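You operate a simulated robot arm through the tools that you are given. There is no shell and no other tool. Be economical: measure what you need, move in short steps, check, and stop when the job is done.

You run a simulated two-armed robot. Do the job below in one go: nothing can be reset, and whatever is moved stays where it is left.

TASK
Fetch the brown plug and stand it on top of the roll of orange mesh. Set down upright: brown plug.

It is judged by the outcome, as a careful person would: the job done as asked, and still so three seconds after it is handed in. It fails if anything else is knocked over, pushed out of place, dropped, spilled or broken.

THE ROBOT
Two 7-joint arms with two-finger parallel grippers on one trunk, on a base that drives. Base frame: it is fixed to the floor where the robot stands at the start and does not move with it; the origin is under the middle of the robot, x ahead of it, y to its left, z up. Units: mm, degrees, N and s.
The left shoulder is at the start at [70, 163, 1220], the right one opposite. With the tool pointing down near the work surface each hand reaches from about 360 to 880 mm from the robot's upright axis, wherever it stands, measured 20 degrees to its own side. Payload 3.43 kg a hand.
The TCP of each hand is the grasp point between the finger pads, 34 mm short of the fingertips. In the tool frame z runs along the fingers and y along their closing line. The gripper opens to 128 mm. The fingers are 24 mm wide and 12 mm thick; the gripper's body (48 by 130 mm) begins 96 mm behind the TCP.
Orientation is that of the tool frame in the base frame, as a unit quaternion [x, y, z, w]. With the fingers straight down and closing along the base's y, the tool's x points along the base's -x, its y along +y and its z along -z.

THE INTERFACE
- The arms move only by the tool apply_moves. It takes "left_rows", "right_rows" or both (then of equal length, played together; a hand with none holds still); each is a list of rows, each an object (a shift or turn left out is 0, a gripper value left out holds the last) with "dp": the shift along the tool's x, y, z in units of 30 mm (1.0 is 30 mm), a list of three; "rotation": the turn, a rotation vector about the tool's x, y, z in units of 8 degrees (1.0 is 8 degrees), a list of three; "hand": the opening, from 0 (shut) to 1 (fully open). In form: [{"dp": [dx, dy, dz], "rotation": [wx, wy, wz], "hand": hand}, ...]. A call has 1 to 12 rows; each row shifts and turns the commanded pose from where the row before left it, along the tool's axes as they then stand. A call with a number of a shift or a turn outside -1 to 1 is refused whole. A row lasts 0.2 s, in which the tool goes at most 50 mm and 8.6 degrees; a call with a longer step from one row to the next is refused whole, and so is a gripper value outside its range. Where a pose cannot be reached the arm comes as near as it can. A force on the tool above 40 N (or 10 N above the force at the start of the call, whichever is more), or a blocked arm, ends the call early, and 0.2 s more pass. Each finger travels about 153 mm/s and halts on what it meets, pressing with about 22 N; the grip force reading is that of the motor and also rises with nothing between the fingers. The clock runs only during rows and for 0.2 s after the last one: add rows that do not move to give the fingers time. It gives the time, the measured TCP pose, the force on the tool (base axes), the opening and the grip force at its end, in the units of the frame above (readings bear some noise), with the torque about the TCP (base axes, N m) and any sound that the robot's microphone picked up, and new pictures: "show" is both (left out), scene, wrist or none (wrist: the cameras of the hands that moved).
- Cameras (640 x 400 px; columns grow to the right, rows downward): "scene" is now at [127, -36.7, 1443.3]; the picture's right is [-0.44, -0.90, 0.00], its down [-0.55, 0.27, -0.79] and it looks along [0.71, -0.35, -0.61] (base axes); focal length 266 px, centre (320, 200). "left" rides on the left gripper at [76, 11, -160] in its tool frame; the picture's right is [-0.15, 0.99, 0.00], its down [-0.88, -0.13, -0.46] and it looks along [-0.45, -0.07, 0.89] (tool axes); focal length 234 px, centre (320, 200). "right" rides on the right gripper at [76, -11, -160] in its tool frame; the picture's right is [0.15, 0.99, 0.00], its down [-0.88, 0.13, -0.46] and it looks along [-0.45, 0.07, 0.89] (tool axes); focal length 234 px, centre (320, 200). There is no depth. A picture from a camera that has moved, and an enlarged one, comes with that camera's place and axes in the base frame and with its lens.
- move_column(by): slides the trunk up (or, below 0, down) by that many mm; the arms and the scene camera ride with it, the base frame stays. It gives what a move gives, with no picture.
- roll_base(legs): drives the robot by 1 to 6 legs, each [ahead, left, turn to the left] in mm, mm and degrees, along the robot's own axes; the way and the turn of a leg run together, so that a leg with both is an arc; at most 1500 mm and 180 degrees a leg. The arms and the cameras ride along, it lands a little off, and it stops where it bumps. It gives what a move gives, and a new picture of the scene camera.
- pan_tilt(pan, tilt): turns the head with the scene camera to pan (to the left, within 86 degrees either way) and tilt (down, from -29 to 69), counted from straight ahead of the robot. It gives what a move gives, and a new picture of the scene camera.
- zoom(camera, box): a new picture of the part [left, top, right, bottom] of that camera's present view, enlarged. The clock stands still meanwhile.
- job_done(): hands the job in; it is judged then, once.

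Work in short steps. Places have to be worked out from the pictures, the camera data and where the tool is seen: move nearer, look again, correct. Check each grasp and each placing, and mend what went wrong. You have 120 turns and 260 pictures in all, those below and enlarged ones among them. Open the grippers and draw the arms clear of the work before you hand the job in, unless the task says otherwise; then end with one line.

The tools are called after ">>>" by a JSON object that holds its "api" and its "payload". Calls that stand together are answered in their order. apply_moves: Moves the arms, as the interface text tells. Its arguments: {"type":"object","properties":{"left_rows":{"type":"array","items":{"type":"object","properties":{"dp":{"type":"array","items":{"type":"number"}},"rotation":{"type":"array","items":{"type":"number"}},"hand":{"type":"number"}}}},"right_rows":{"type":"array","items":{"type":"object","properties":{"dp":{"type":"array","items":{"type":"number"}},"rotation":{"type":"array","items":{"type":"number"}},"hand":{"type":"number"}}}},"show":{"type":"string","enum":["both","scene","wrist","none"]}},"required":[]} The other tools are called the same way: move_column (by) slides the trunk up or down; roll_base (legs) drives the base; pan_tilt (pan, tilt) turns the head that bears the scene camera; zoom (camera, box) takes an enlarged picture of a part of a camera's view; job_done () hands the job in.

At the start:

```text
t: 0.0
left_ee_pos: [601.3, -113.1, 1238.0]
left_tool_rot: [-0.001, 1.0, 0.0, -0.001]
left_ft_force: [-1.1, 0.0, -0.8]
left_wrist_torque: [0.01, 0.01, 0.01]
left_finger_gap: 128.2
left_gripper_force: 0.0
right_ee_pos: [398.0, -453.7, 1191.7]
right_tool_rot: [0.0, 1.0, 0.0, -0.001]
right_ft_force: [0.9, -0.3, 0.7]
right_wrist_torque: [-0.02, -0.02, 0.02]
right_finger_gap: 127.9
right_gripper_force: 0.0
trunk travel left (down, up): [-700.0, 240.0]
robot x, y, heading: [-1.2, -0.7, -0.1]
head pan, tilt: [-26.1, 37.7]
```

scene: 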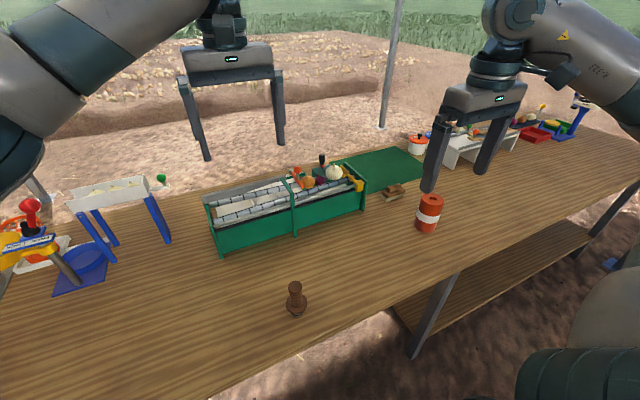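
right: 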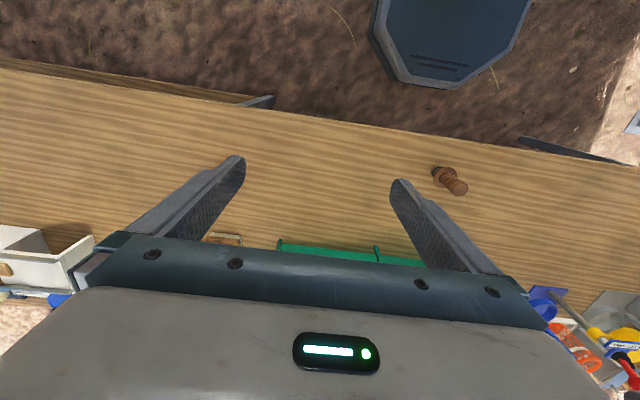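
left: 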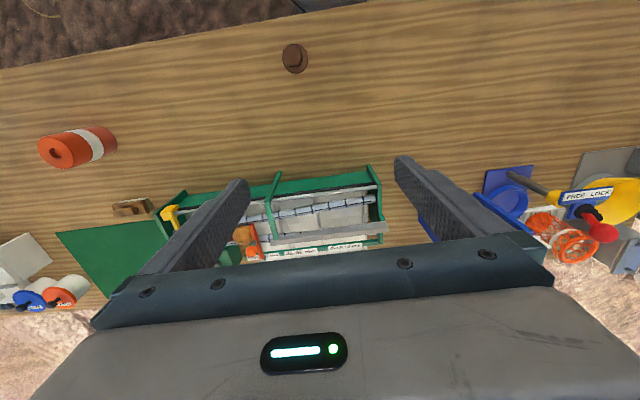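

I'll look closer at the plug and the orange roll with zooms from several cameras to triangulate.

>>> {"api": "zoom", "payload": {"camera": "scene", "box": [256, 260, 336, 330]}}

>>> {"api": "zoom", "payload": {"camera": "scene", "box": [370, 170, 470, 240]}}

>>> {"api": "zoom", "payload": {"camera": "left", "box": [20, 20, 340, 220]}}

>>> {"api": "zoom", "payload": {"camera": "right", "box": [400, 140, 500, 220]}}

```text
5.71 times, centred on (296, 295) of scene
camera zoom: at [127.0, -36.7, 1443.3], right [-0.44, -0.9, 0.0], down [-0.55, 0.27, -0.79], along [0.71, -0.35, -0.61], focal length 1521 px, centre (457, -343)
```

zoom: 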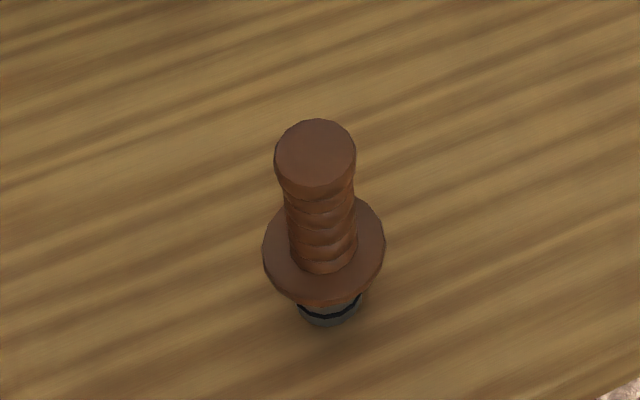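

```text
5.71 times, centred on (420, 205) of scene
camera zoom: at [127.0, -36.7, 1443.3], right [-0.44, -0.9, 0.0], down [-0.55, 0.27, -0.79], along [0.71, -0.35, -0.61], focal length 1521 px, centre (-251, 171)
```

zoom: 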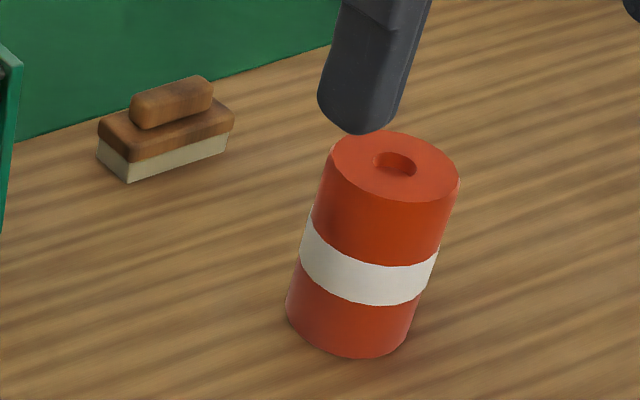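

```text
2.00 times, centred on (180, 120) of left
camera zoom: at [526.1, -103.5, 1398.9], right [0.15, 0.99, 0.0], down [0.88, -0.13, 0.45], along [0.45, -0.07, -0.89], focal length 468 px, centre (600, 360)
```

zoom: 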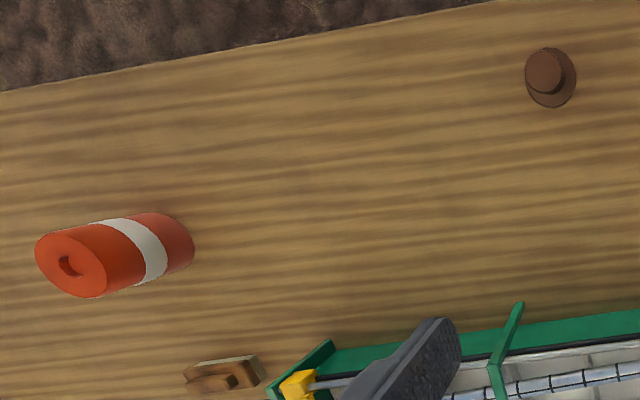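

```text
5.00 times, centred on (450, 180) of right
camera zoom: at [320.8, -466.1, 1350.2], right [-0.15, 0.99, 0.0], down [0.88, 0.13, 0.46], along [0.45, 0.07, -0.89], focal length 1171 px, centre (-330, 300)
```

zoom: 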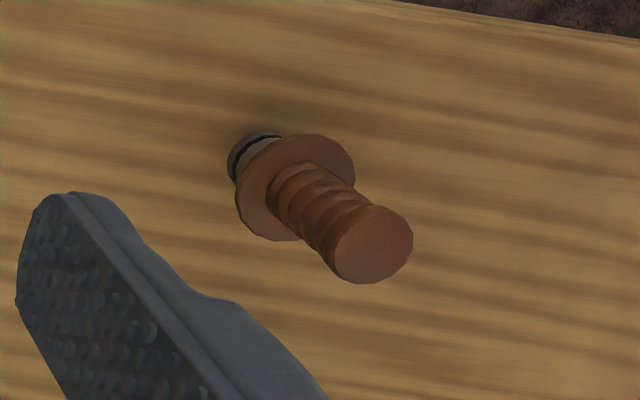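

Estimates: the plug is at about (477,-147), z 791–909. The roll's top is at about (576,-664,925), 73 mm across. I'll shift the left hand out of the way first, then bring the right one above the plug.

>>> {"api": "apply_moves", "payload": {"left_rows": [{"dp": [0, 1, 0]}, {"dp": [0, 1, 0]}, {"dp": [0, 1, 0]}, {"dp": [0, 1, 0]}, {"dp": [0, 1, 0]}, {"dp": [0, 1, 0]}, {"dp": [0, 1, 0]}, {"dp": [0, 1, 0]}, {"dp": [0, 1, 0]}, {"dp": [0, 1, 0]}, {"dp": [0, 1, 0]}, {"dp": [0, 1, 0]}], "show": "none"}}

>>> {"api": "apply_moves", "payload": {"right_rows": [{"dp": [-0.22, 0.85, 0.15], "hand": 0.7}, {"dp": [-0.22, 0.85, 0.15]}, {"dp": [-0.22, 0.85, 0.15]}, {"dp": [-0.22, 0.85, 0.15]}, {"dp": [-0.22, 0.85, 0.15]}, {"dp": [-0.22, 0.85, 0.15]}, {"dp": [-0.22, 0.85, 0.15]}, {"dp": [-0.22, 0.85, 0.15]}, {"dp": [-0.22, 0.85, 0.15]}, {"dp": [-0.22, 0.85, 0.15]}, {"dp": [-0.22, 0.85, 0.15]}, {"dp": [-0.22, 0.85, 0.15]}]}}

```text
t: 2.6
left_ee_pos: [600.4, 250.0, 1238.2]
left_tool_rot: [0.001, 1.0, -0.001, -0.001]
left_ft_force: [0.5, -0.7, 1.2]
left_wrist_torque: [0.0, 0.0, -0.01]
left_finger_gap: 128.0
left_gripper_force: 0.1
right_ee_pos: [397.8, -451.3, 1192.8]
right_tool_rot: [0.0, 1.0, -0.001, 0.0]
right_ft_force: [-0.4, 0.2, 0.2]
right_wrist_torque: [-0.02, -0.02, 0.02]
right_finger_gap: 128.0
right_gripper_force: 0.0
trunk travel left (down, up): [-700.0, 240.0]
robot x, y, heading: [-1.0, 0.9, 0.2]
head pan, tilt: [-26.1, 37.7]
```

```text
t: 5.2
left_ee_pos: [602.6, 249.4, 1238.2]
left_tool_rot: [0.001, 1.0, 0.0, -0.001]
left_ft_force: [0.1, -0.5, -0.6]
left_wrist_torque: [-0.01, 0.01, -0.03]
left_finger_gap: 127.9
left_gripper_force: 0.0
right_ee_pos: [477.9, -144.6, 1137.9]
right_tool_rot: [0.001, 1.0, -0.002, -0.001]
right_ft_force: [-0.6, -1.5, -0.5]
right_wrist_torque: [-0.01, -0.02, 0.0]
right_finger_gap: 89.6
right_gripper_force: 0.0
trunk travel left (down, up): [-700.0, 240.0]
robot x, y, heading: [3.3, -0.1, -0.1]
head pan, tilt: [-26.1, 37.7]
camera scene: at [127.7, -35.1, 1443.3], right [-0.44, -0.9, 0.0], down [-0.55, 0.27, -0.79], along [0.71, -0.35, -0.61], focal length 266 px, centre (320, 200)
camera right: at [400.7, -157.4, 1296.3], right [-0.15, 0.99, 0.0], down [0.88, 0.13, 0.45], along [0.45, 0.07, -0.89], focal length 234 px, centre (320, 200)
```

scene: 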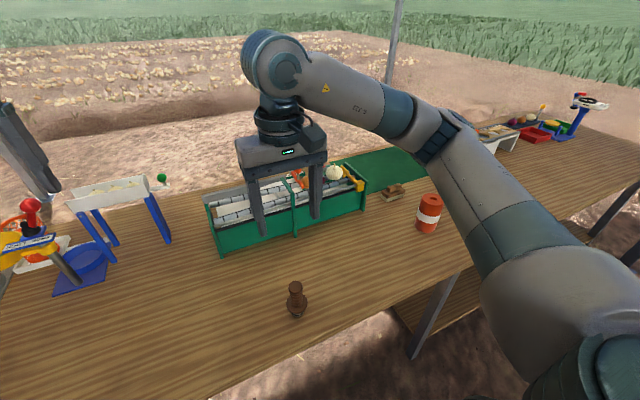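
right: 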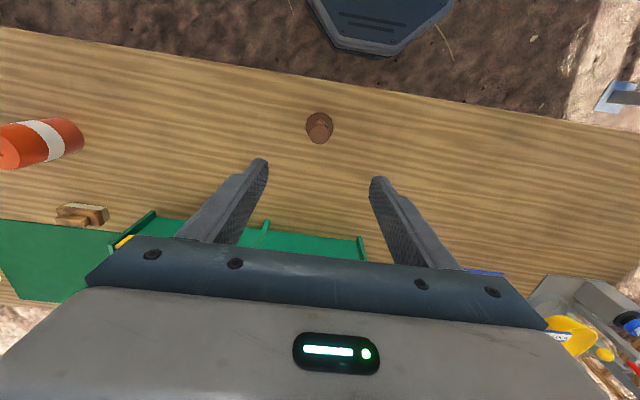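

The hand is over the plug. I'll descend to just above its top and recheck alignment.

>>> {"api": "apply_moves", "payload": {"right_rows": [{"dp": [0.03, 0, 1]}, {"dp": [0.03, 0, 1]}, {"dp": [0.03, 0, 1]}, {"dp": [0.03, 0, 1]}, {"dp": [0.03, 0, 1]}, {"dp": [0, 0, 0.3]}, {}]}}

>>> {"api": "zoom", "payload": {"camera": "right", "box": [240, 100, 400, 200]}}

>>> {"api": "zoom", "payload": {"camera": "scene", "box": [220, 210, 380, 330]}}

```text
t: 6.8
left_ee_pos: [599.5, 248.5, 1238.3]
left_tool_rot: [0.0, 1.0, 0.0, -0.001]
left_ft_force: [0.7, -0.1, -0.6]
left_wrist_torque: [0.0, -0.04, -0.02]
left_finger_gap: 128.0
left_gripper_force: 0.0
right_ee_pos: [471.8, -148.1, 977.7]
right_tool_rot: [-0.001, 1.0, 0.0, 0.0]
right_ft_force: [0.6, -0.2, -0.3]
right_wrist_torque: [0.0, 0.01, -0.02]
right_finger_gap: 89.6
right_gripper_force: 0.1
trunk travel left (down, up): [-700.0, 240.0]
robot x, y, heading: [1.3, 0.6, -0.0]
head pan, tilt: [-26.1, 37.7]
camera scene: at [127.1, -36.3, 1443.3], right [-0.44, -0.9, 0.0], down [-0.55, 0.27, -0.79], along [0.71, -0.35, -0.61], focal length 266 px, centre (320, 200)
camera right: at [395.9, -160.0, 1136.9], right [-0.15, 0.99, 0.0], down [0.88, 0.13, 0.46], along [0.45, 0.07, -0.89], focal length 234 px, centre (320, 200)
```

scene: 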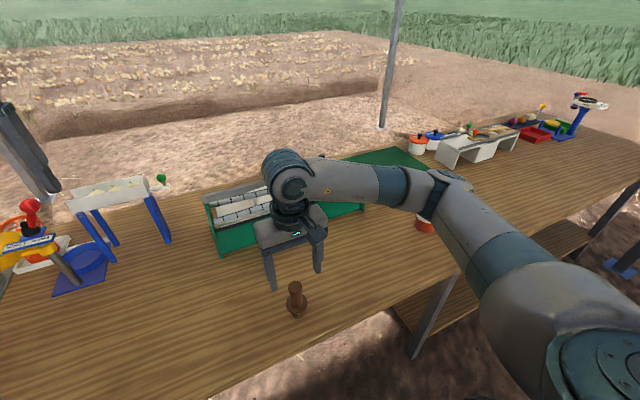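
right: 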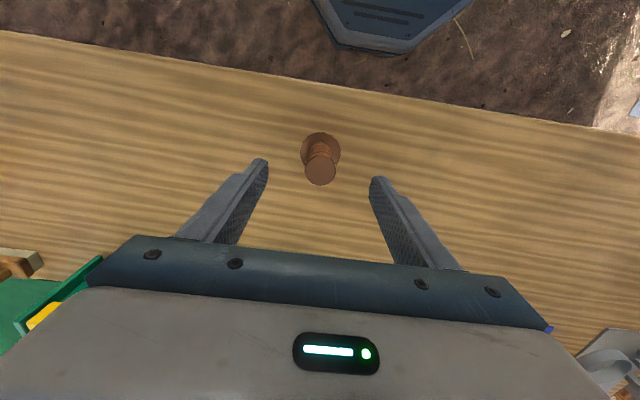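

```text
4.00 times, centred on (320, 150) of right
camera zoom: at [395.9, -160.0, 1136.9], right [-0.15, 0.99, 0.0], down [0.88, 0.13, 0.46], along [0.45, 0.07, -0.89], focal length 937 px, centre (320, 400)
```

zoom: 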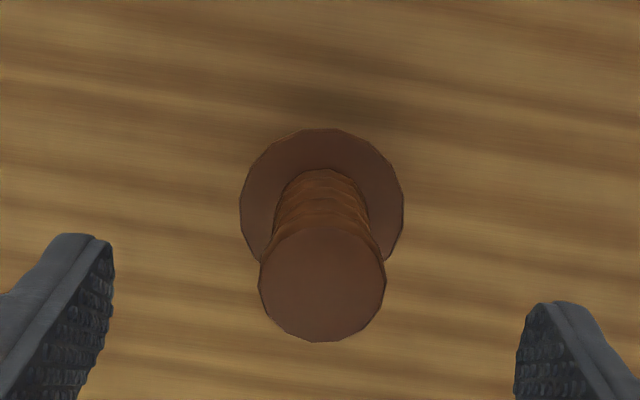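

```text
3.33 times, centred on (300, 270) of scene
camera zoom: at [127.1, -36.3, 1443.3], right [-0.44, -0.9, 0.0], down [-0.55, 0.27, -0.79], along [0.71, -0.35, -0.61], focal length 887 px, centre (387, -33)
```

zoom: 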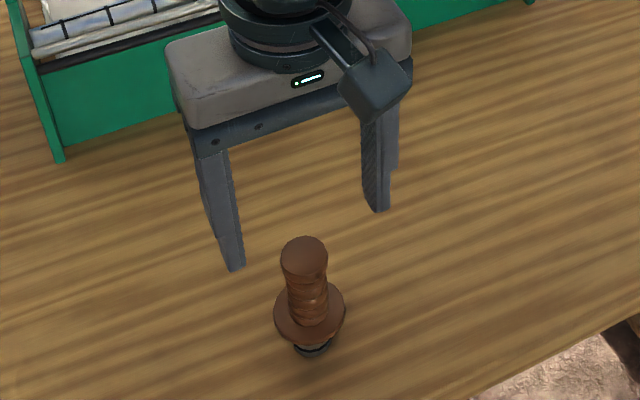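

Aligned laterally. I'll nudge 6 mm forward and descend to straddle the handle above the flange.

>>> {"api": "apply_moves", "payload": {"right_rows": [{"dp": [-0.2, 0.05, 0.5]}, {"dp": [0, 0, 0.8]}, {"dp": [0, 0, 0.8]}, {"dp": [0, 0, 0.8]}, {}, {}]}}

>>> {"api": "zoom", "payload": {"camera": "right", "box": [220, 100, 420, 250]}}

>>> {"api": "zoom", "payload": {"camera": "scene", "box": [220, 210, 380, 330]}}

```text
t: 8.2
left_ee_pos: [601.6, 247.8, 1238.8]
left_tool_rot: [-0.001, 1.0, 0.0, -0.001]
left_ft_force: [-0.1, -0.2, 0.2]
left_wrist_torque: [0.02, 0.01, -0.04]
left_finger_gap: 128.1
left_gripper_force: 0.0
right_ee_pos: [479.6, -147.6, 890.3]
right_tool_rot: [0.0, 1.0, 0.0, 0.0]
right_ft_force: [-0.3, -0.1, -0.5]
right_wrist_torque: [0.01, 0.03, 0.02]
right_finger_gap: 89.5
right_gripper_force: 0.0
trunk travel left (down, up): [-700.0, 240.0]
robot x, y, heading: [-2.0, -3.1, 0.1]
head pan, tilt: [-26.1, 37.7]
camera scene: at [127.1, -36.4, 1443.3], right [-0.44, -0.9, 0.0], down [-0.55, 0.27, -0.79], along [0.71, -0.35, -0.61], focal length 266 px, centre (320, 200)
camera right: at [402.9, -159.0, 1048.8], right [-0.15, 0.99, 0.0], down [0.88, 0.13, 0.46], along [0.45, 0.07, -0.89], focal length 234 px, centre (320, 200)
```

scene: 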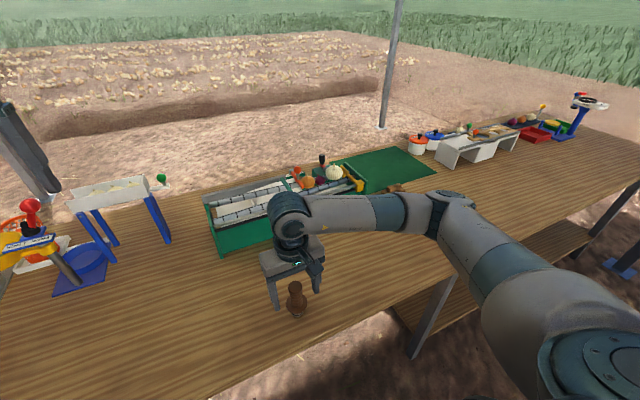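
right: 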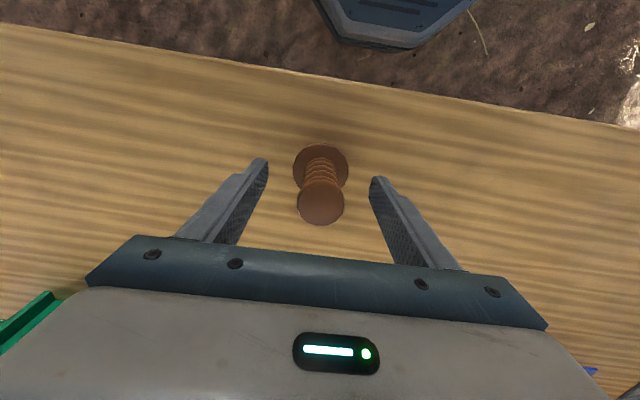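

```text
2.67 times, centred on (320, 175) of right
camera zoom: at [402.9, -159.0, 1048.8], right [-0.15, 0.99, 0.0], down [0.88, 0.13, 0.46], along [0.45, 0.07, -0.89], focal length 624 px, centre (320, 267)
```

zoom: 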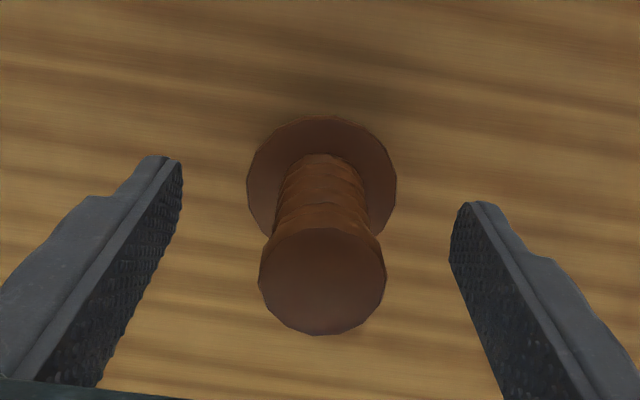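

```text
3.33 times, centred on (300, 270) of scene
camera zoom: at [127.1, -36.4, 1443.3], right [-0.44, -0.9, 0.0], down [-0.55, 0.27, -0.79], along [0.71, -0.35, -0.61], focal length 887 px, centre (387, -33)
```

zoom: 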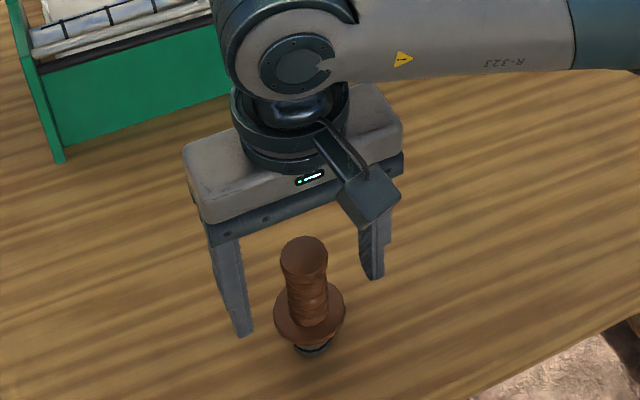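

Plug top computes to (480.6,-147), centred between the fingers. I'll go 7 mm lower (tips still above the flange) and close.

>>> {"api": "apply_moves", "payload": {"right_rows": [{"dp": [0, 0, 0.25]}, {"hand": 0.45}, {"hand": 0.3}, {"hand": 0.2}, {"hand": 0.1}, {"hand": 0.0}, {}, {}]}}

>>> {"api": "zoom", "payload": {"camera": "scene", "box": [220, 210, 380, 330]}}

```text
t: 10.0
left_ee_pos: [600.0, 248.6, 1239.1]
left_tool_rot: [-0.001, 1.0, 0.0, -0.001]
left_ft_force: [0.1, 0.1, 0.7]
left_wrist_torque: [0.01, -0.02, -0.03]
left_finger_gap: 128.0
left_gripper_force: 0.0
right_ee_pos: [480.4, -147.7, 883.8]
right_tool_rot: [0.0, 1.0, 0.0, 0.0]
right_ft_force: [-0.6, -0.5, 0.5]
right_wrist_torque: [-0.02, -0.02, 0.01]
right_finger_gap: 32.9
right_gripper_force: 22.2
trunk travel left (down, up): [-700.0, 240.0]
robot x, y, heading: [2.1, 2.3, -0.0]
head pan, tilt: [-26.1, 37.7]
camera scene: at [127.1, -36.5, 1443.3], right [-0.44, -0.9, 0.0], down [-0.55, 0.27, -0.79], along [0.71, -0.35, -0.61], focal length 266 px, centre (320, 200)
camera right: at [402.5, -159.0, 1041.7], right [-0.15, 0.99, 0.0], down [0.88, 0.13, 0.46], along [0.45, 0.07, -0.89], focal length 234 px, centre (320, 200)
```

scene: 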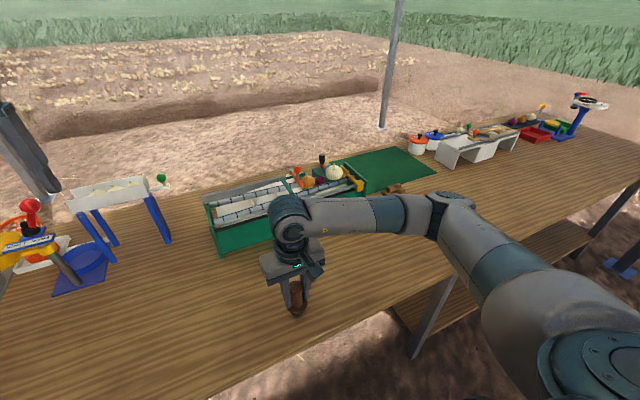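
right: 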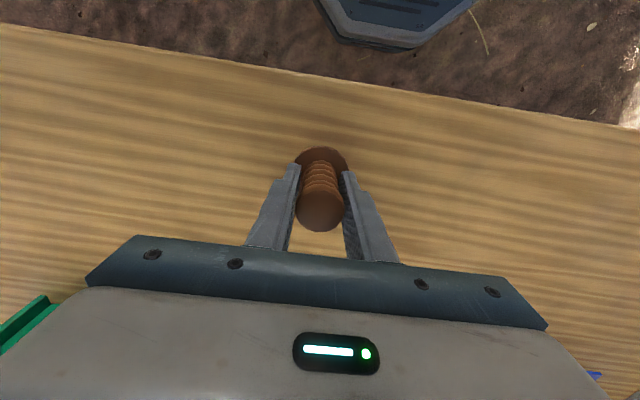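

```text
3.33 times, centred on (300, 270) of scene
camera zoom: at [127.1, -36.5, 1443.3], right [-0.44, -0.9, 0.0], down [-0.55, 0.27, -0.79], along [0.71, -0.35, -0.61], focal length 887 px, centre (387, -33)
```

zoom: 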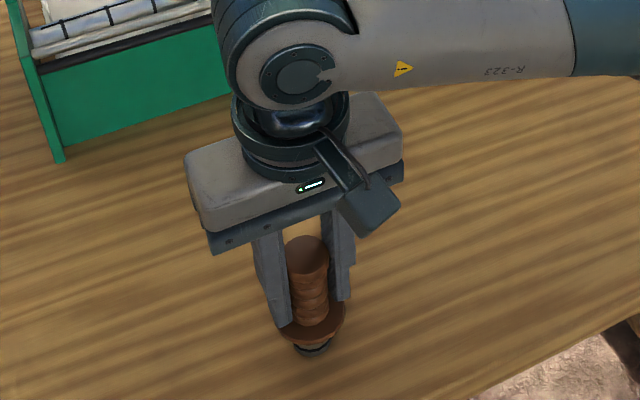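

The plug is gripped at 33 mm. I'll lift it straight up 210 mm and check it hangs straight.

>>> {"api": "apply_moves", "payload": {"right_rows": [{"dp": [0, 0, -0.4]}, {"dp": [0, 0, -0.7]}, {"dp": [0, 0, -0.9]}, {"dp": [0, 0, -1]}, {"dp": [0, 0, -1]}, {"dp": [0, 0, -1]}, {"dp": [0, 0, -1]}, {"dp": [0, 0, -0.7]}, {"dp": [0, 0, -0.3]}, {}]}}

>>> {"api": "zoom", "payload": {"camera": "scene", "box": [220, 170, 380, 290]}}

```text
t: 12.2
left_ee_pos: [601.5, 248.5, 1239.4]
left_tool_rot: [0.0, 1.0, 0.0, -0.001]
left_ft_force: [0.0, -0.8, 0.3]
left_wrist_torque: [0.04, -0.01, 0.02]
left_finger_gap: 128.1
left_gripper_force: 0.1
right_ee_pos: [477.6, -147.5, 1093.1]
right_tool_rot: [0.0, 1.0, 0.0, 0.0]
right_ft_force: [0.1, -0.4, -1.1]
right_wrist_torque: [-0.03, 0.01, 0.03]
right_finger_gap: 33.0
right_gripper_force: 21.5
trunk travel left (down, up): [-700.0, 240.0]
robot x, y, heading: [2.8, 4.1, 0.2]
head pan, tilt: [-26.1, 37.7]
camera scene: at [127.2, -36.5, 1443.3], right [-0.44, -0.9, 0.0], down [-0.55, 0.27, -0.79], along [0.71, -0.35, -0.61], focal length 266 px, centre (320, 200)
camera right: at [401.6, -159.1, 1251.9], right [-0.15, 0.99, 0.0], down [0.88, 0.13, 0.46], along [0.45, 0.07, -0.89], focal length 234 px, centre (320, 200)
```

scene: 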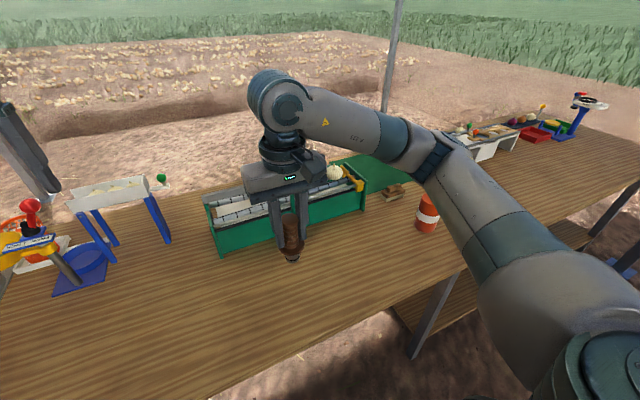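
right: 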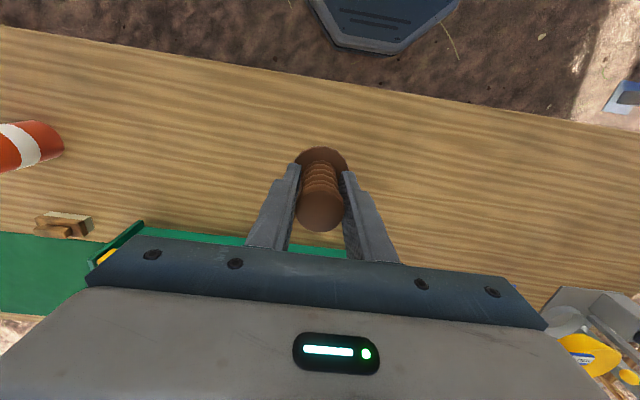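

```text
3.33 times, centred on (300, 230) of scene
camera zoom: at [127.2, -36.5, 1443.3], right [-0.44, -0.9, 0.0], down [-0.55, 0.27, -0.79], along [0.71, -0.35, -0.61], focal length 887 px, centre (387, 100)
```

zoom: 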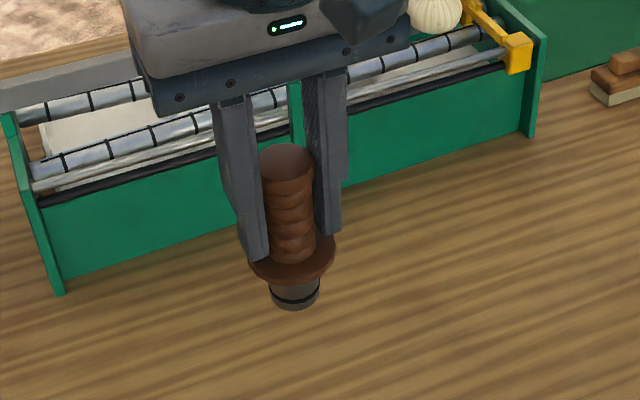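

The plug hangs upright. The roll is at the edge of reach, so I'll drive the robot 250 mm to its right, parallel to the table edge (x≈396).

>>> {"api": "roll_base", "payload": {"legs": [[0, -250, 0]]}}

```text
t: 14.0
left_ee_pos: [600.8, -4.5, 1238.2]
left_tool_rot: [0.001, 1.0, 0.0, -0.001]
left_ft_force: [0.4, -1.1, 0.4]
left_wrist_torque: [0.0, 0.03, -0.02]
left_finger_gap: 128.1
left_gripper_force: 0.0
right_ee_pos: [477.6, -400.3, 1093.4]
right_tool_rot: [0.002, 1.0, 0.0, -0.001]
right_ft_force: [1.0, 0.7, -1.1]
right_wrist_torque: [-0.02, 0.02, 0.01]
right_finger_gap: 33.3
right_gripper_force: 22.1
trunk travel left (down, up): [-700.0, 240.0]
robot x, y, heading: [3.6, -252.8, -0.3]
head pan, tilt: [-26.1, 37.7]
camera scene: at [126.6, -288.5, 1443.3], right [-0.44, -0.9, 0.0], down [-0.55, 0.27, -0.79], along [0.71, -0.35, -0.61], focal length 266 px, centre (320, 200)
```

scene: 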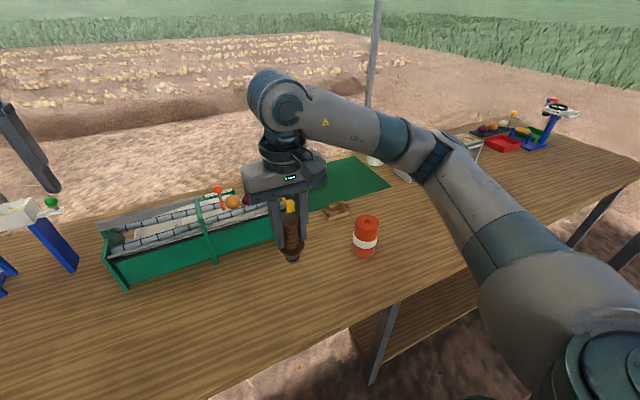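

Clean drive. I'll zoom on the roll from here and refine its top position.

>>> {"api": "zoom", "payload": {"camera": "scene", "box": [326, 200, 406, 260]}}

>>> {"api": "zoom", "payload": {"camera": "right", "box": [0, 50, 320, 250]}}

```text
6.67 times, centred on (366, 230) of scene
camera zoom: at [126.6, -288.5, 1443.3], right [-0.44, -0.9, 0.0], down [-0.55, 0.27, -0.79], along [0.71, -0.35, -0.61], focal length 1775 px, centre (13, 0)
```

zoom: 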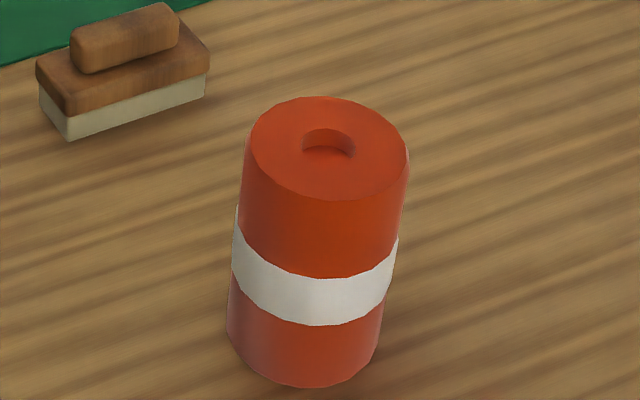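

```text
2.00 times, centred on (160, 150) of right
camera zoom: at [400.6, -412.0, 1251.8], right [-0.14, 0.99, 0.0], down [0.88, 0.13, 0.46], along [0.45, 0.07, -0.89], focal length 468 px, centre (640, 300)
```

zoom: 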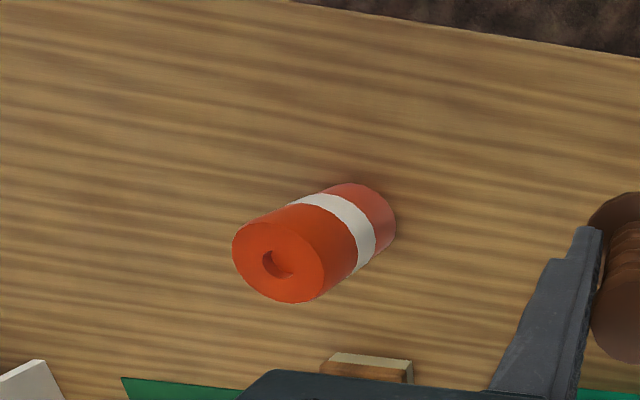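

The roll's top centre triangulates to about (573,-660,927). The recess (~23 mm) is smaller than the plug's foot (~30 mm), so it will stand on the rim. I'll move above it at constant height.

>>> {"api": "apply_moves", "payload": {"right_rows": [{"dp": [-0.2, -0.5, 0]}, {"dp": [-0.35, -0.95, 0]}, {"dp": [-0.35, -0.95, 0]}, {"dp": [-0.35, -0.95, 0]}, {"dp": [-0.35, -0.95, 0]}, {"dp": [-0.35, -0.95, 0]}, {"dp": [-0.35, -0.95, 0]}, {"dp": [-0.35, -0.95, 0]}, {"dp": [-0.35, -0.95, 0]}, {"dp": [-0.18, -0.56, 0]}, {}, {}]}}

>>> {"api": "zoom", "payload": {"camera": "right", "box": [220, 100, 420, 250]}}

>>> {"api": "zoom", "payload": {"camera": "scene", "box": [310, 150, 430, 260]}}

```text
t: 16.6
left_ee_pos: [603.2, -5.8, 1239.1]
left_tool_rot: [0.001, 1.0, -0.001, -0.002]
left_ft_force: [0.2, -0.5, -0.5]
left_wrist_torque: [0.02, 0.02, -0.01]
left_finger_gap: 128.2
left_gripper_force: 0.1
right_ee_pos: [572.2, -660.9, 1093.6]
right_tool_rot: [0.002, 1.0, 0.0, 0.0]
right_ft_force: [-0.3, 0.0, -0.7]
right_wrist_torque: [0.01, 0.02, 0.0]
right_finger_gap: 33.2
right_gripper_force: 22.2
trunk travel left (down, up): [-700.0, 240.0]
robot x, y, heading: [-1.1, -254.7, -0.6]
head pan, tilt: [-26.1, 37.7]
camera scene: at [126.6, -289.4, 1443.3], right [-0.44, -0.9, 0.0], down [-0.55, 0.27, -0.79], along [0.71, -0.35, -0.61], focal length 266 px, centre (320, 200)
camera right: at [495.7, -672.4, 1252.7], right [-0.14, 0.99, 0.0], down [0.88, 0.13, 0.46], along [0.45, 0.07, -0.89], focal length 234 px, centre (320, 200)
```

scene: 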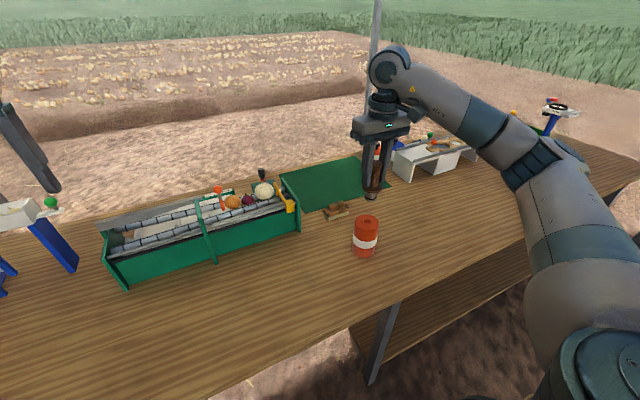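
right: 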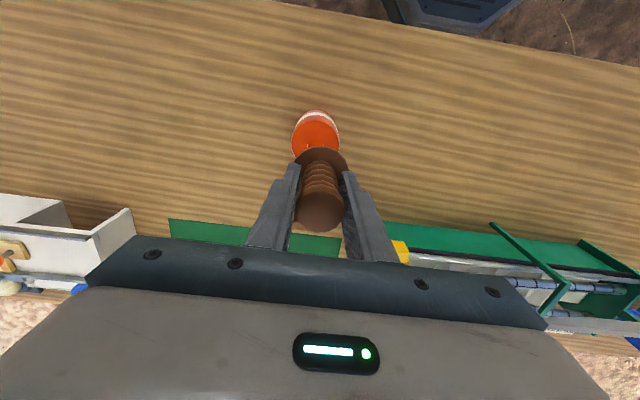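

```text
2.67 times, centred on (320, 175) of right
camera zoom: at [495.7, -672.4, 1252.7], right [-0.14, 0.99, 0.0], down [0.88, 0.13, 0.46], along [0.45, 0.07, -0.89], focal length 624 px, centre (320, 267)
```

zoom: 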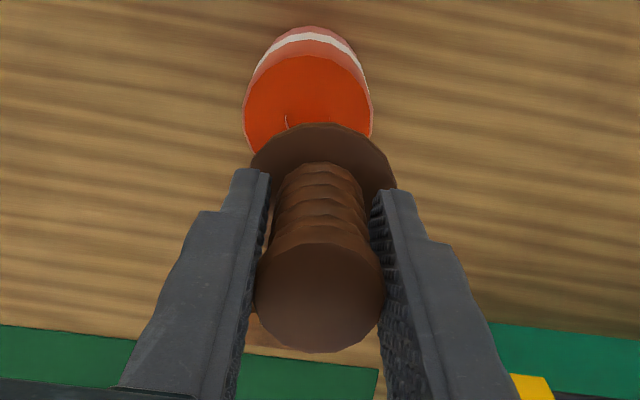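

```text
3.64 times, centred on (370, 205) of scene
camera zoom: at [126.6, -289.4, 1443.3], right [-0.44, -0.9, 0.0], down [-0.55, 0.27, -0.79], along [0.71, -0.35, -0.61], focal length 968 px, centre (138, 182)
```

zoom: 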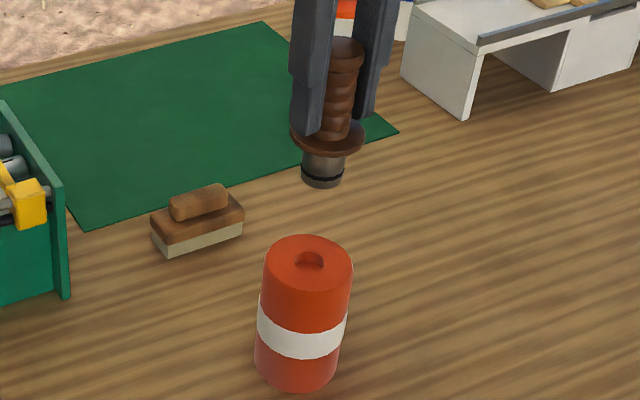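

The plug foot is about 3–4 mm short in x and 2 mm left of the roll centre. I'll correct that and descend to ~1032, some 15 mm clear, then look again.

>>> {"api": "apply_moves", "payload": {"right_rows": [{"dp": [-0.12, -0.08, 0.4]}, {"dp": [0, 0, 0.8]}, {"dp": [0, 0, 0.6]}, {"dp": [0, 0, 0.25]}, {}, {}]}}

>>> {"api": "zoom", "payload": {"camera": "right", "box": [240, 100, 400, 200]}}

>>> {"api": "zoom", "payload": {"camera": "scene", "box": [326, 180, 406, 260]}}

```text
t: 18.0
left_ee_pos: [600.8, -5.9, 1237.6]
left_tool_rot: [0.001, 1.0, 0.0, -0.001]
left_ft_force: [0.4, -0.4, -1.0]
left_wrist_torque: [0.01, 0.0, -0.06]
left_finger_gap: 127.6
left_gripper_force: 0.1
right_ee_pos: [576.2, -663.6, 1031.4]
right_tool_rot: [0.002, 1.0, 0.0, 0.0]
right_ft_force: [0.3, 0.5, -0.9]
right_wrist_torque: [-0.01, 0.0, 0.0]
right_finger_gap: 33.2
right_gripper_force: 21.7
trunk travel left (down, up): [-700.0, 240.0]
robot x, y, heading: [-0.2, -250.7, -0.1]
head pan, tilt: [-26.1, 37.7]
camera scene: at [126.7, -289.3, 1443.3], right [-0.44, -0.9, 0.0], down [-0.55, 0.27, -0.79], along [0.71, -0.35, -0.61], focal length 266 px, centre (320, 200)
camera right: at [499.0, -675.1, 1190.8], right [-0.14, 0.99, 0.0], down [0.88, 0.13, 0.46], along [0.45, 0.07, -0.89], focal length 234 px, centre (320, 200)
```

scene: 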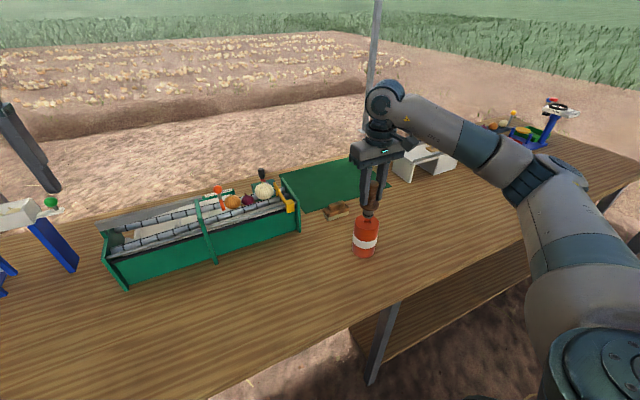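
right: 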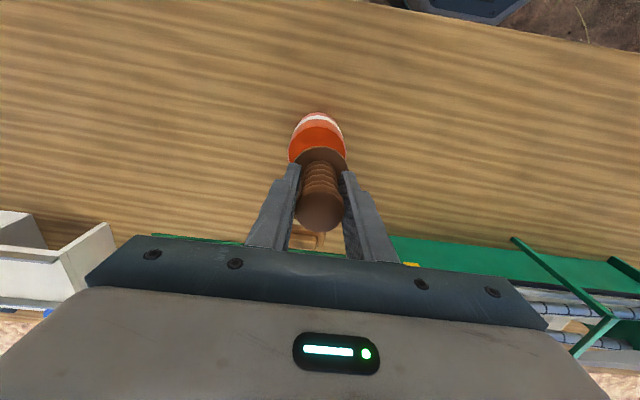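

```text
4.00 times, centred on (320, 150) of right
camera zoom: at [499.0, -675.1, 1190.8], right [-0.14, 0.99, 0.0], down [0.88, 0.13, 0.46], along [0.45, 0.07, -0.89], focal length 937 px, centre (320, 400)
```

zoom: 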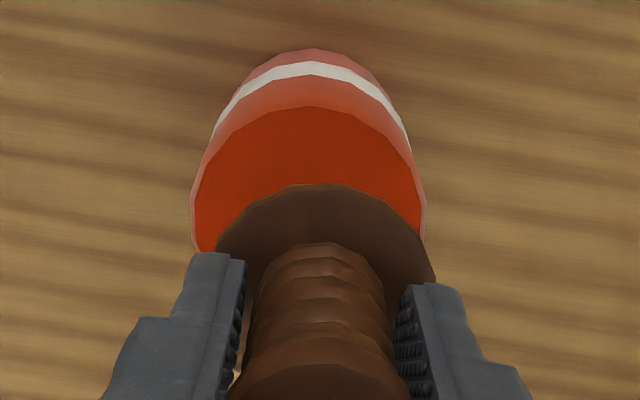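

```text
5.00 times, centred on (366, 220) of scene
camera zoom: at [126.7, -289.3, 1443.3], right [-0.44, -0.9, 0.0], down [-0.55, 0.27, -0.79], along [0.71, -0.35, -0.61], focal length 1331 px, centre (90, 100)
```

zoom: 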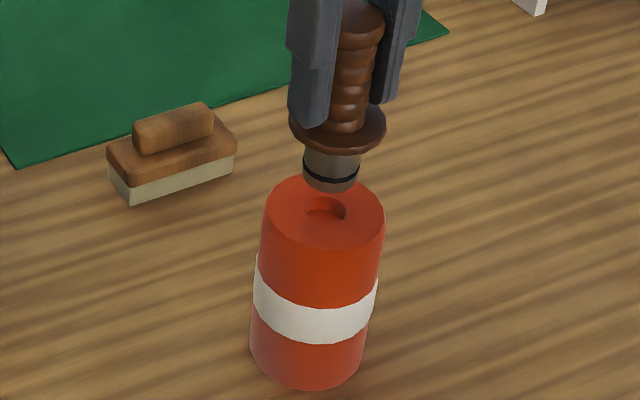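

Alignment is within 2–3 mm, with a gap of roughly 15–20 mm. I'll lower it in small steps and watch the force.

>>> {"api": "apply_moves", "payload": {"right_rows": [{"dp": [0, -0.04, 0.25]}, {"dp": [0, 0, 0.2]}, {}], "show": "none"}}

>>> {"api": "zoom", "payload": {"camera": "scene", "box": [326, 180, 406, 260]}}

```text
t: 18.8
left_ee_pos: [601.7, -6.5, 1238.6]
left_tool_rot: [0.0, 1.0, 0.0, -0.001]
left_ft_force: [0.0, 0.2, -0.3]
left_wrist_torque: [0.01, -0.02, -0.01]
left_finger_gap: 128.1
left_gripper_force: 0.1
right_ee_pos: [575.9, -663.7, 1017.8]
right_tool_rot: [0.002, 1.0, 0.0, 0.0]
right_ft_force: [0.4, 0.5, -0.5]
right_wrist_torque: [0.0, 0.02, -0.02]
right_finger_gap: 33.2
right_gripper_force: 21.7
trunk travel left (down, up): [-700.0, 240.0]
robot x, y, heading: [0.6, -252.0, -0.2]
head pan, tilt: [-26.1, 37.7]
```

```text
5.00 times, centred on (366, 220) of scene
camera zoom: at [126.5, -289.2, 1443.3], right [-0.44, -0.9, 0.0], down [-0.55, 0.27, -0.79], along [0.71, -0.35, -0.61], focal length 1331 px, centre (90, 100)
```

zoom: 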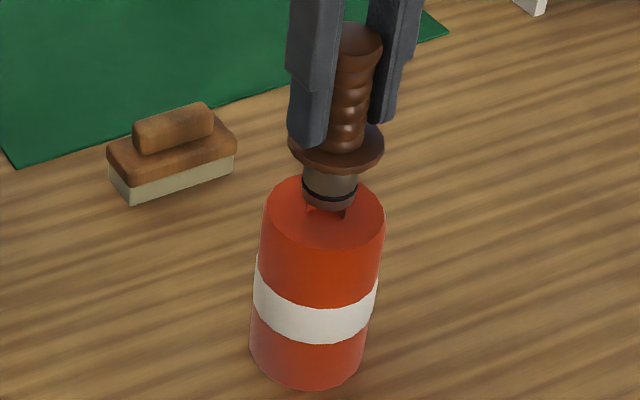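

Still no contact; about 7 mm left. Continuing down.

>>> {"api": "apply_moves", "payload": {"right_rows": [{"dp": [0, 0, 0.1]}, {"dp": [0, 0, 0.07]}, {}], "show": "none"}}

>>> {"api": "zoom", "payload": {"camera": "scene", "box": [326, 180, 406, 260]}}

```text
t: 19.6
left_ee_pos: [601.9, -7.0, 1238.6]
left_tool_rot: [0.001, 1.0, 0.0, 0.0]
left_ft_force: [0.0, -0.3, 0.0]
left_wrist_torque: [-0.03, 0.02, 0.02]
left_finger_gap: 127.9
left_gripper_force: 0.1
right_ee_pos: [576.1, -664.4, 1013.2]
right_tool_rot: [0.001, 1.0, 0.0, 0.0]
right_ft_force: [0.6, -0.3, -1.3]
right_wrist_torque: [0.01, 0.0, 0.0]
right_finger_gap: 33.1
right_gripper_force: 22.7
trunk travel left (down, up): [-700.0, 240.0]
robot x, y, heading: [0.9, -247.4, -0.3]
head pan, tilt: [-26.1, 37.7]
```

```text
5.00 times, centred on (366, 220) of scene
camera zoom: at [126.6, -289.3, 1443.3], right [-0.44, -0.9, 0.0], down [-0.55, 0.27, -0.79], along [0.71, -0.35, -0.61], focal length 1331 px, centre (90, 100)
```

zoom: 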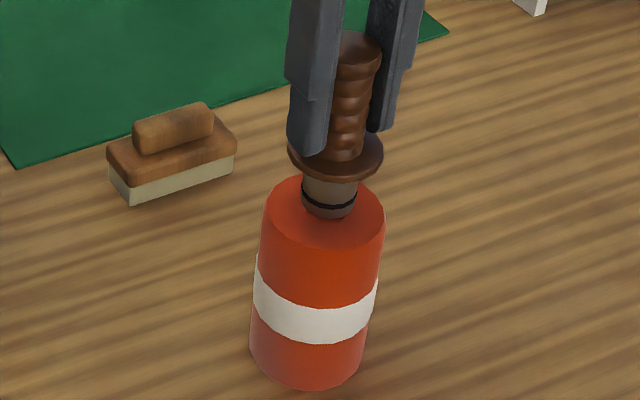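

Just about touching, no force yet. Going down by small increments.

>>> {"api": "apply_moves", "payload": {"right_rows": [{"dp": [0, 0, 0.05]}, {}], "show": "none"}}

>>> {"api": "apply_moves", "payload": {"right_rows": [{"dp": [0, 0, 0.04]}, {}], "show": "none"}}

>>> {"api": "zoom", "payload": {"camera": "scene", "box": [326, 180, 406, 260]}}

```text
t: 20.2
left_ee_pos: [601.2, -6.1, 1238.4]
left_tool_rot: [0.001, 1.0, -0.001, -0.001]
left_ft_force: [0.1, -0.7, -0.9]
left_wrist_torque: [0.0, -0.03, -0.01]
left_finger_gap: 128.0
left_gripper_force: 0.1
right_ee_pos: [576.5, -664.6, 1011.3]
right_tool_rot: [0.001, 1.0, 0.0, 0.0]
right_ft_force: [0.2, 0.3, -1.4]
right_wrist_torque: [0.01, -0.01, -0.01]
right_finger_gap: 33.2
right_gripper_force: 22.3
trunk travel left (down, up): [-700.0, 240.0]
robot x, y, heading: [1.2, -252.2, -0.2]
head pan, tilt: [-26.1, 37.7]
```

```text
t: 20.8
left_ee_pos: [602.1, -6.2, 1237.8]
left_tool_rot: [0.001, 1.0, 0.0, -0.001]
left_ft_force: [-0.8, 0.7, -0.1]
left_wrist_torque: [-0.03, -0.03, 0.02]
left_finger_gap: 128.1
left_gripper_force: 0.1
right_ee_pos: [575.7, -663.6, 1010.8]
right_tool_rot: [0.002, 1.0, 0.0, 0.0]
right_ft_force: [0.2, 0.3, -0.7]
right_wrist_torque: [0.02, -0.02, -0.02]
right_finger_gap: 32.9
right_gripper_force: 22.4
trunk travel left (down, up): [-700.0, 240.0]
robot x, y, heading: [-1.0, -252.0, -0.2]
head pan, tilt: [-26.1, 37.7]
```

```text
5.00 times, centred on (366, 220) of scene
camera zoom: at [126.6, -289.3, 1443.3], right [-0.44, -0.9, 0.0], down [-0.55, 0.27, -0.79], along [0.71, -0.35, -0.61], focal length 1331 px, centre (90, 100)
```

zoom: 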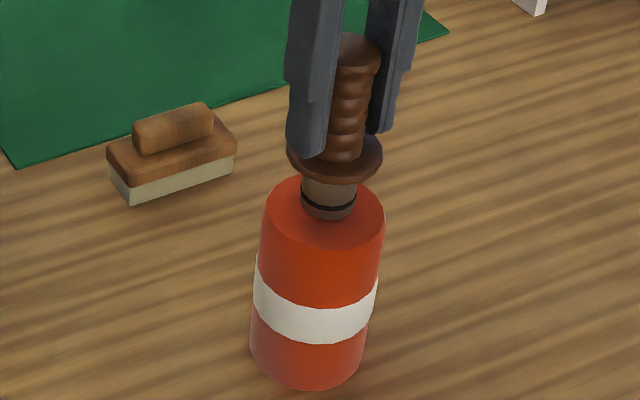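

No contact force yet; roughly 3–4 mm remain. Two more small steps.

>>> {"api": "apply_moves", "payload": {"right_rows": [{"dp": [0, 0, 0.05]}, {}], "show": "none"}}

>>> {"api": "apply_moves", "payload": {"right_rows": [{"dp": [0, 0, 0.05]}, {}], "show": "none"}}

>>> {"api": "zoom", "payload": {"camera": "scene", "box": [326, 180, 406, 260]}}

```text
t: 21.4
left_ee_pos: [602.2, -7.0, 1238.1]
left_tool_rot: [0.0, 1.0, 0.001, -0.001]
left_ft_force: [0.1, -0.5, -1.0]
left_wrist_torque: [-0.01, 0.0, 0.0]
left_finger_gap: 128.1
left_gripper_force: 0.1
right_ee_pos: [575.3, -664.3, 1009.1]
right_tool_rot: [0.001, 1.0, -0.001, 0.001]
right_ft_force: [0.3, 0.6, -1.5]
right_wrist_torque: [0.0, 0.02, 0.0]
right_finger_gap: 33.1
right_gripper_force: 21.7
trunk travel left (down, up): [-700.0, 240.0]
robot x, y, heading: [-0.3, -252.2, -0.2]
head pan, tilt: [-26.1, 37.7]
```

```text
t: 22.0
left_ee_pos: [602.4, -6.0, 1237.5]
left_tool_rot: [0.0, 1.0, 0.0, -0.002]
left_ft_force: [0.7, -0.1, -0.1]
left_wrist_torque: [-0.02, -0.02, 0.03]
left_finger_gap: 128.1
left_gripper_force: 0.0
right_ee_pos: [574.0, -665.4, 1007.8]
right_tool_rot: [0.001, 1.0, -0.001, 0.0]
right_ft_force: [0.3, -1.0, -1.2]
right_wrist_torque: [0.02, 0.0, -0.01]
right_finger_gap: 33.0
right_gripper_force: 21.7
trunk travel left (down, up): [-700.0, 240.0]
robot x, y, heading: [-3.3, -249.7, -0.5]
head pan, tilt: [-26.1, 37.7]
```

```text
5.00 times, centred on (366, 220) of scene
camera zoom: at [126.6, -289.2, 1443.3], right [-0.44, -0.9, 0.0], down [-0.55, 0.27, -0.79], along [0.71, -0.35, -0.61], focal length 1331 px, centre (90, 100)
```

zoom: 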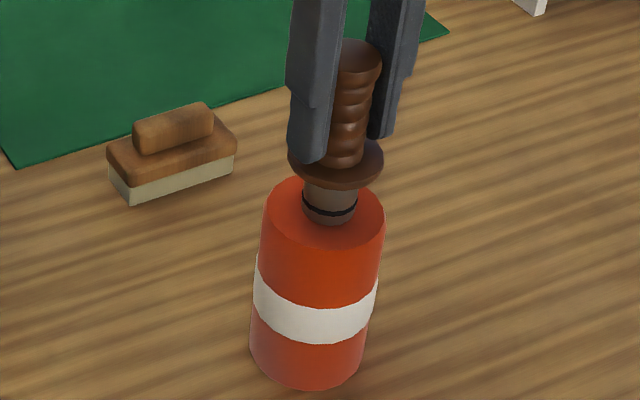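

Still free; continuing in 1.5 mm steps.

>>> {"api": "apply_moves", "payload": {"right_rows": [{"dp": [0, 0, 0.05]}, {}], "show": "none"}}

>>> {"api": "apply_moves", "payload": {"right_rows": [{"dp": [0, 0, 0.05]}, {}], "show": "none"}}

>>> {"api": "zoom", "payload": {"camera": "scene", "box": [346, 200, 386, 230]}}

```text
t: 22.6
left_ee_pos: [602.2, -5.7, 1238.9]
left_tool_rot: [0.001, 1.0, 0.001, -0.001]
left_ft_force: [0.7, 1.2, 0.4]
left_wrist_torque: [-0.01, -0.02, 0.0]
left_finger_gap: 127.9
left_gripper_force: 0.0
right_ee_pos: [576.1, -665.7, 1005.4]
right_tool_rot: [0.001, 1.0, 0.0, 0.0]
right_ft_force: [0.3, -0.9, -1.5]
right_wrist_torque: [0.0, 0.0, 0.03]
right_finger_gap: 33.3
right_gripper_force: 21.7
trunk travel left (down, up): [-700.0, 240.0]
robot x, y, heading: [0.1, -251.2, -0.5]
head pan, tilt: [-26.1, 37.7]
```

```text
t: 23.2
left_ee_pos: [601.5, -5.8, 1238.7]
left_tool_rot: [0.002, 1.0, 0.0, -0.001]
left_ft_force: [0.1, -0.6, 0.1]
left_wrist_torque: [-0.01, 0.0, -0.04]
left_finger_gap: 128.0
left_gripper_force: 0.2
right_ee_pos: [575.0, -664.1, 1003.6]
right_tool_rot: [0.002, 1.0, 0.0, 0.0]
right_ft_force: [0.1, -0.1, -1.5]
right_wrist_torque: [-0.01, -0.03, -0.02]
right_finger_gap: 33.2
right_gripper_force: 22.3
trunk travel left (down, up): [-700.0, 240.0]
robot x, y, heading: [2.4, -252.6, -0.2]
head pan, tilt: [-26.1, 37.7]
```

```text
13.33 times, centred on (366, 215) of scene
camera zoom: at [126.6, -289.2, 1443.3], right [-0.44, -0.9, 0.0], down [-0.55, 0.27, -0.79], along [0.71, -0.35, -0.61], focal length 3549 px, centre (-293, 0)
```

zoom: 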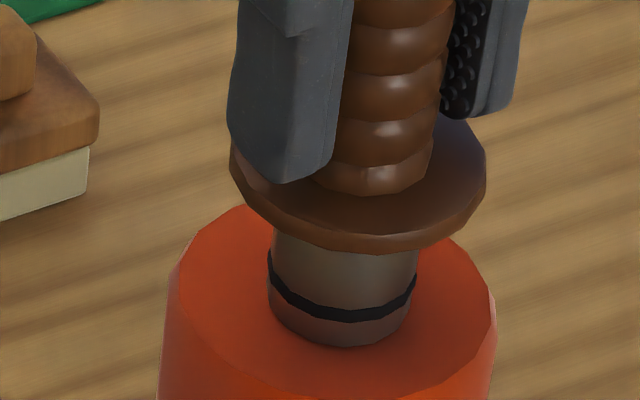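

Very near contact, well centred. Continuing.

>>> {"api": "apply_moves", "payload": {"right_rows": [{"dp": [0, 0, 0.04]}, {}], "show": "none"}}

>>> {"api": "apply_moves", "payload": {"right_rows": [{"dp": [0, 0, 0.04]}, {}], "show": "none"}}

>>> {"api": "zoom", "payload": {"camera": "scene", "box": [346, 200, 386, 230]}}

```text
t: 23.8
left_ee_pos: [600.8, -5.7, 1237.4]
left_tool_rot: [0.001, 1.0, 0.0, -0.001]
left_ft_force: [0.2, -0.4, -0.1]
left_wrist_torque: [0.0, 0.0, -0.06]
left_finger_gap: 127.8
left_gripper_force: 0.1
right_ee_pos: [574.7, -665.4, 1002.6]
right_tool_rot: [0.001, 1.0, 0.0, 0.0]
right_ft_force: [0.9, -0.6, 0.1]
right_wrist_torque: [-0.02, 0.01, 0.01]
right_finger_gap: 33.1
right_gripper_force: 22.1
trunk travel left (down, up): [-700.0, 240.0]
robot x, y, heading: [1.3, -251.3, 0.0]
head pan, tilt: [-26.1, 37.7]
```

```text
t: 24.4
left_ee_pos: [601.3, -5.6, 1238.6]
left_tool_rot: [0.001, 1.0, 0.0, 0.0]
left_ft_force: [0.2, 0.3, -0.6]
left_wrist_torque: [-0.01, -0.02, -0.01]
left_finger_gap: 128.0
left_gripper_force: 0.1
right_ee_pos: [573.7, -664.4, 1002.5]
right_tool_rot: [0.001, 1.0, 0.0, 0.001]
right_ft_force: [-0.2, -0.8, 7.7]
right_wrist_torque: [-0.1, -0.02, -0.01]
right_finger_gap: 33.1
right_gripper_force: 22.5
trunk travel left (down, up): [-700.0, 240.0]
robot x, y, heading: [-0.3, -251.5, -0.2]
head pan, tilt: [-26.1, 37.7]
```

```text
13.33 times, centred on (366, 215) of scene
camera zoom: at [125.7, -288.8, 1443.5], right [-0.44, -0.9, 0.0], down [-0.55, 0.27, -0.79], along [0.71, -0.35, -0.61], focal length 3549 px, centre (-293, 0)
```

zoom: 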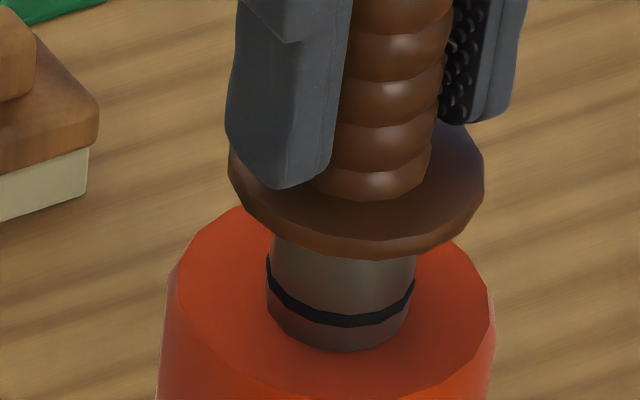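

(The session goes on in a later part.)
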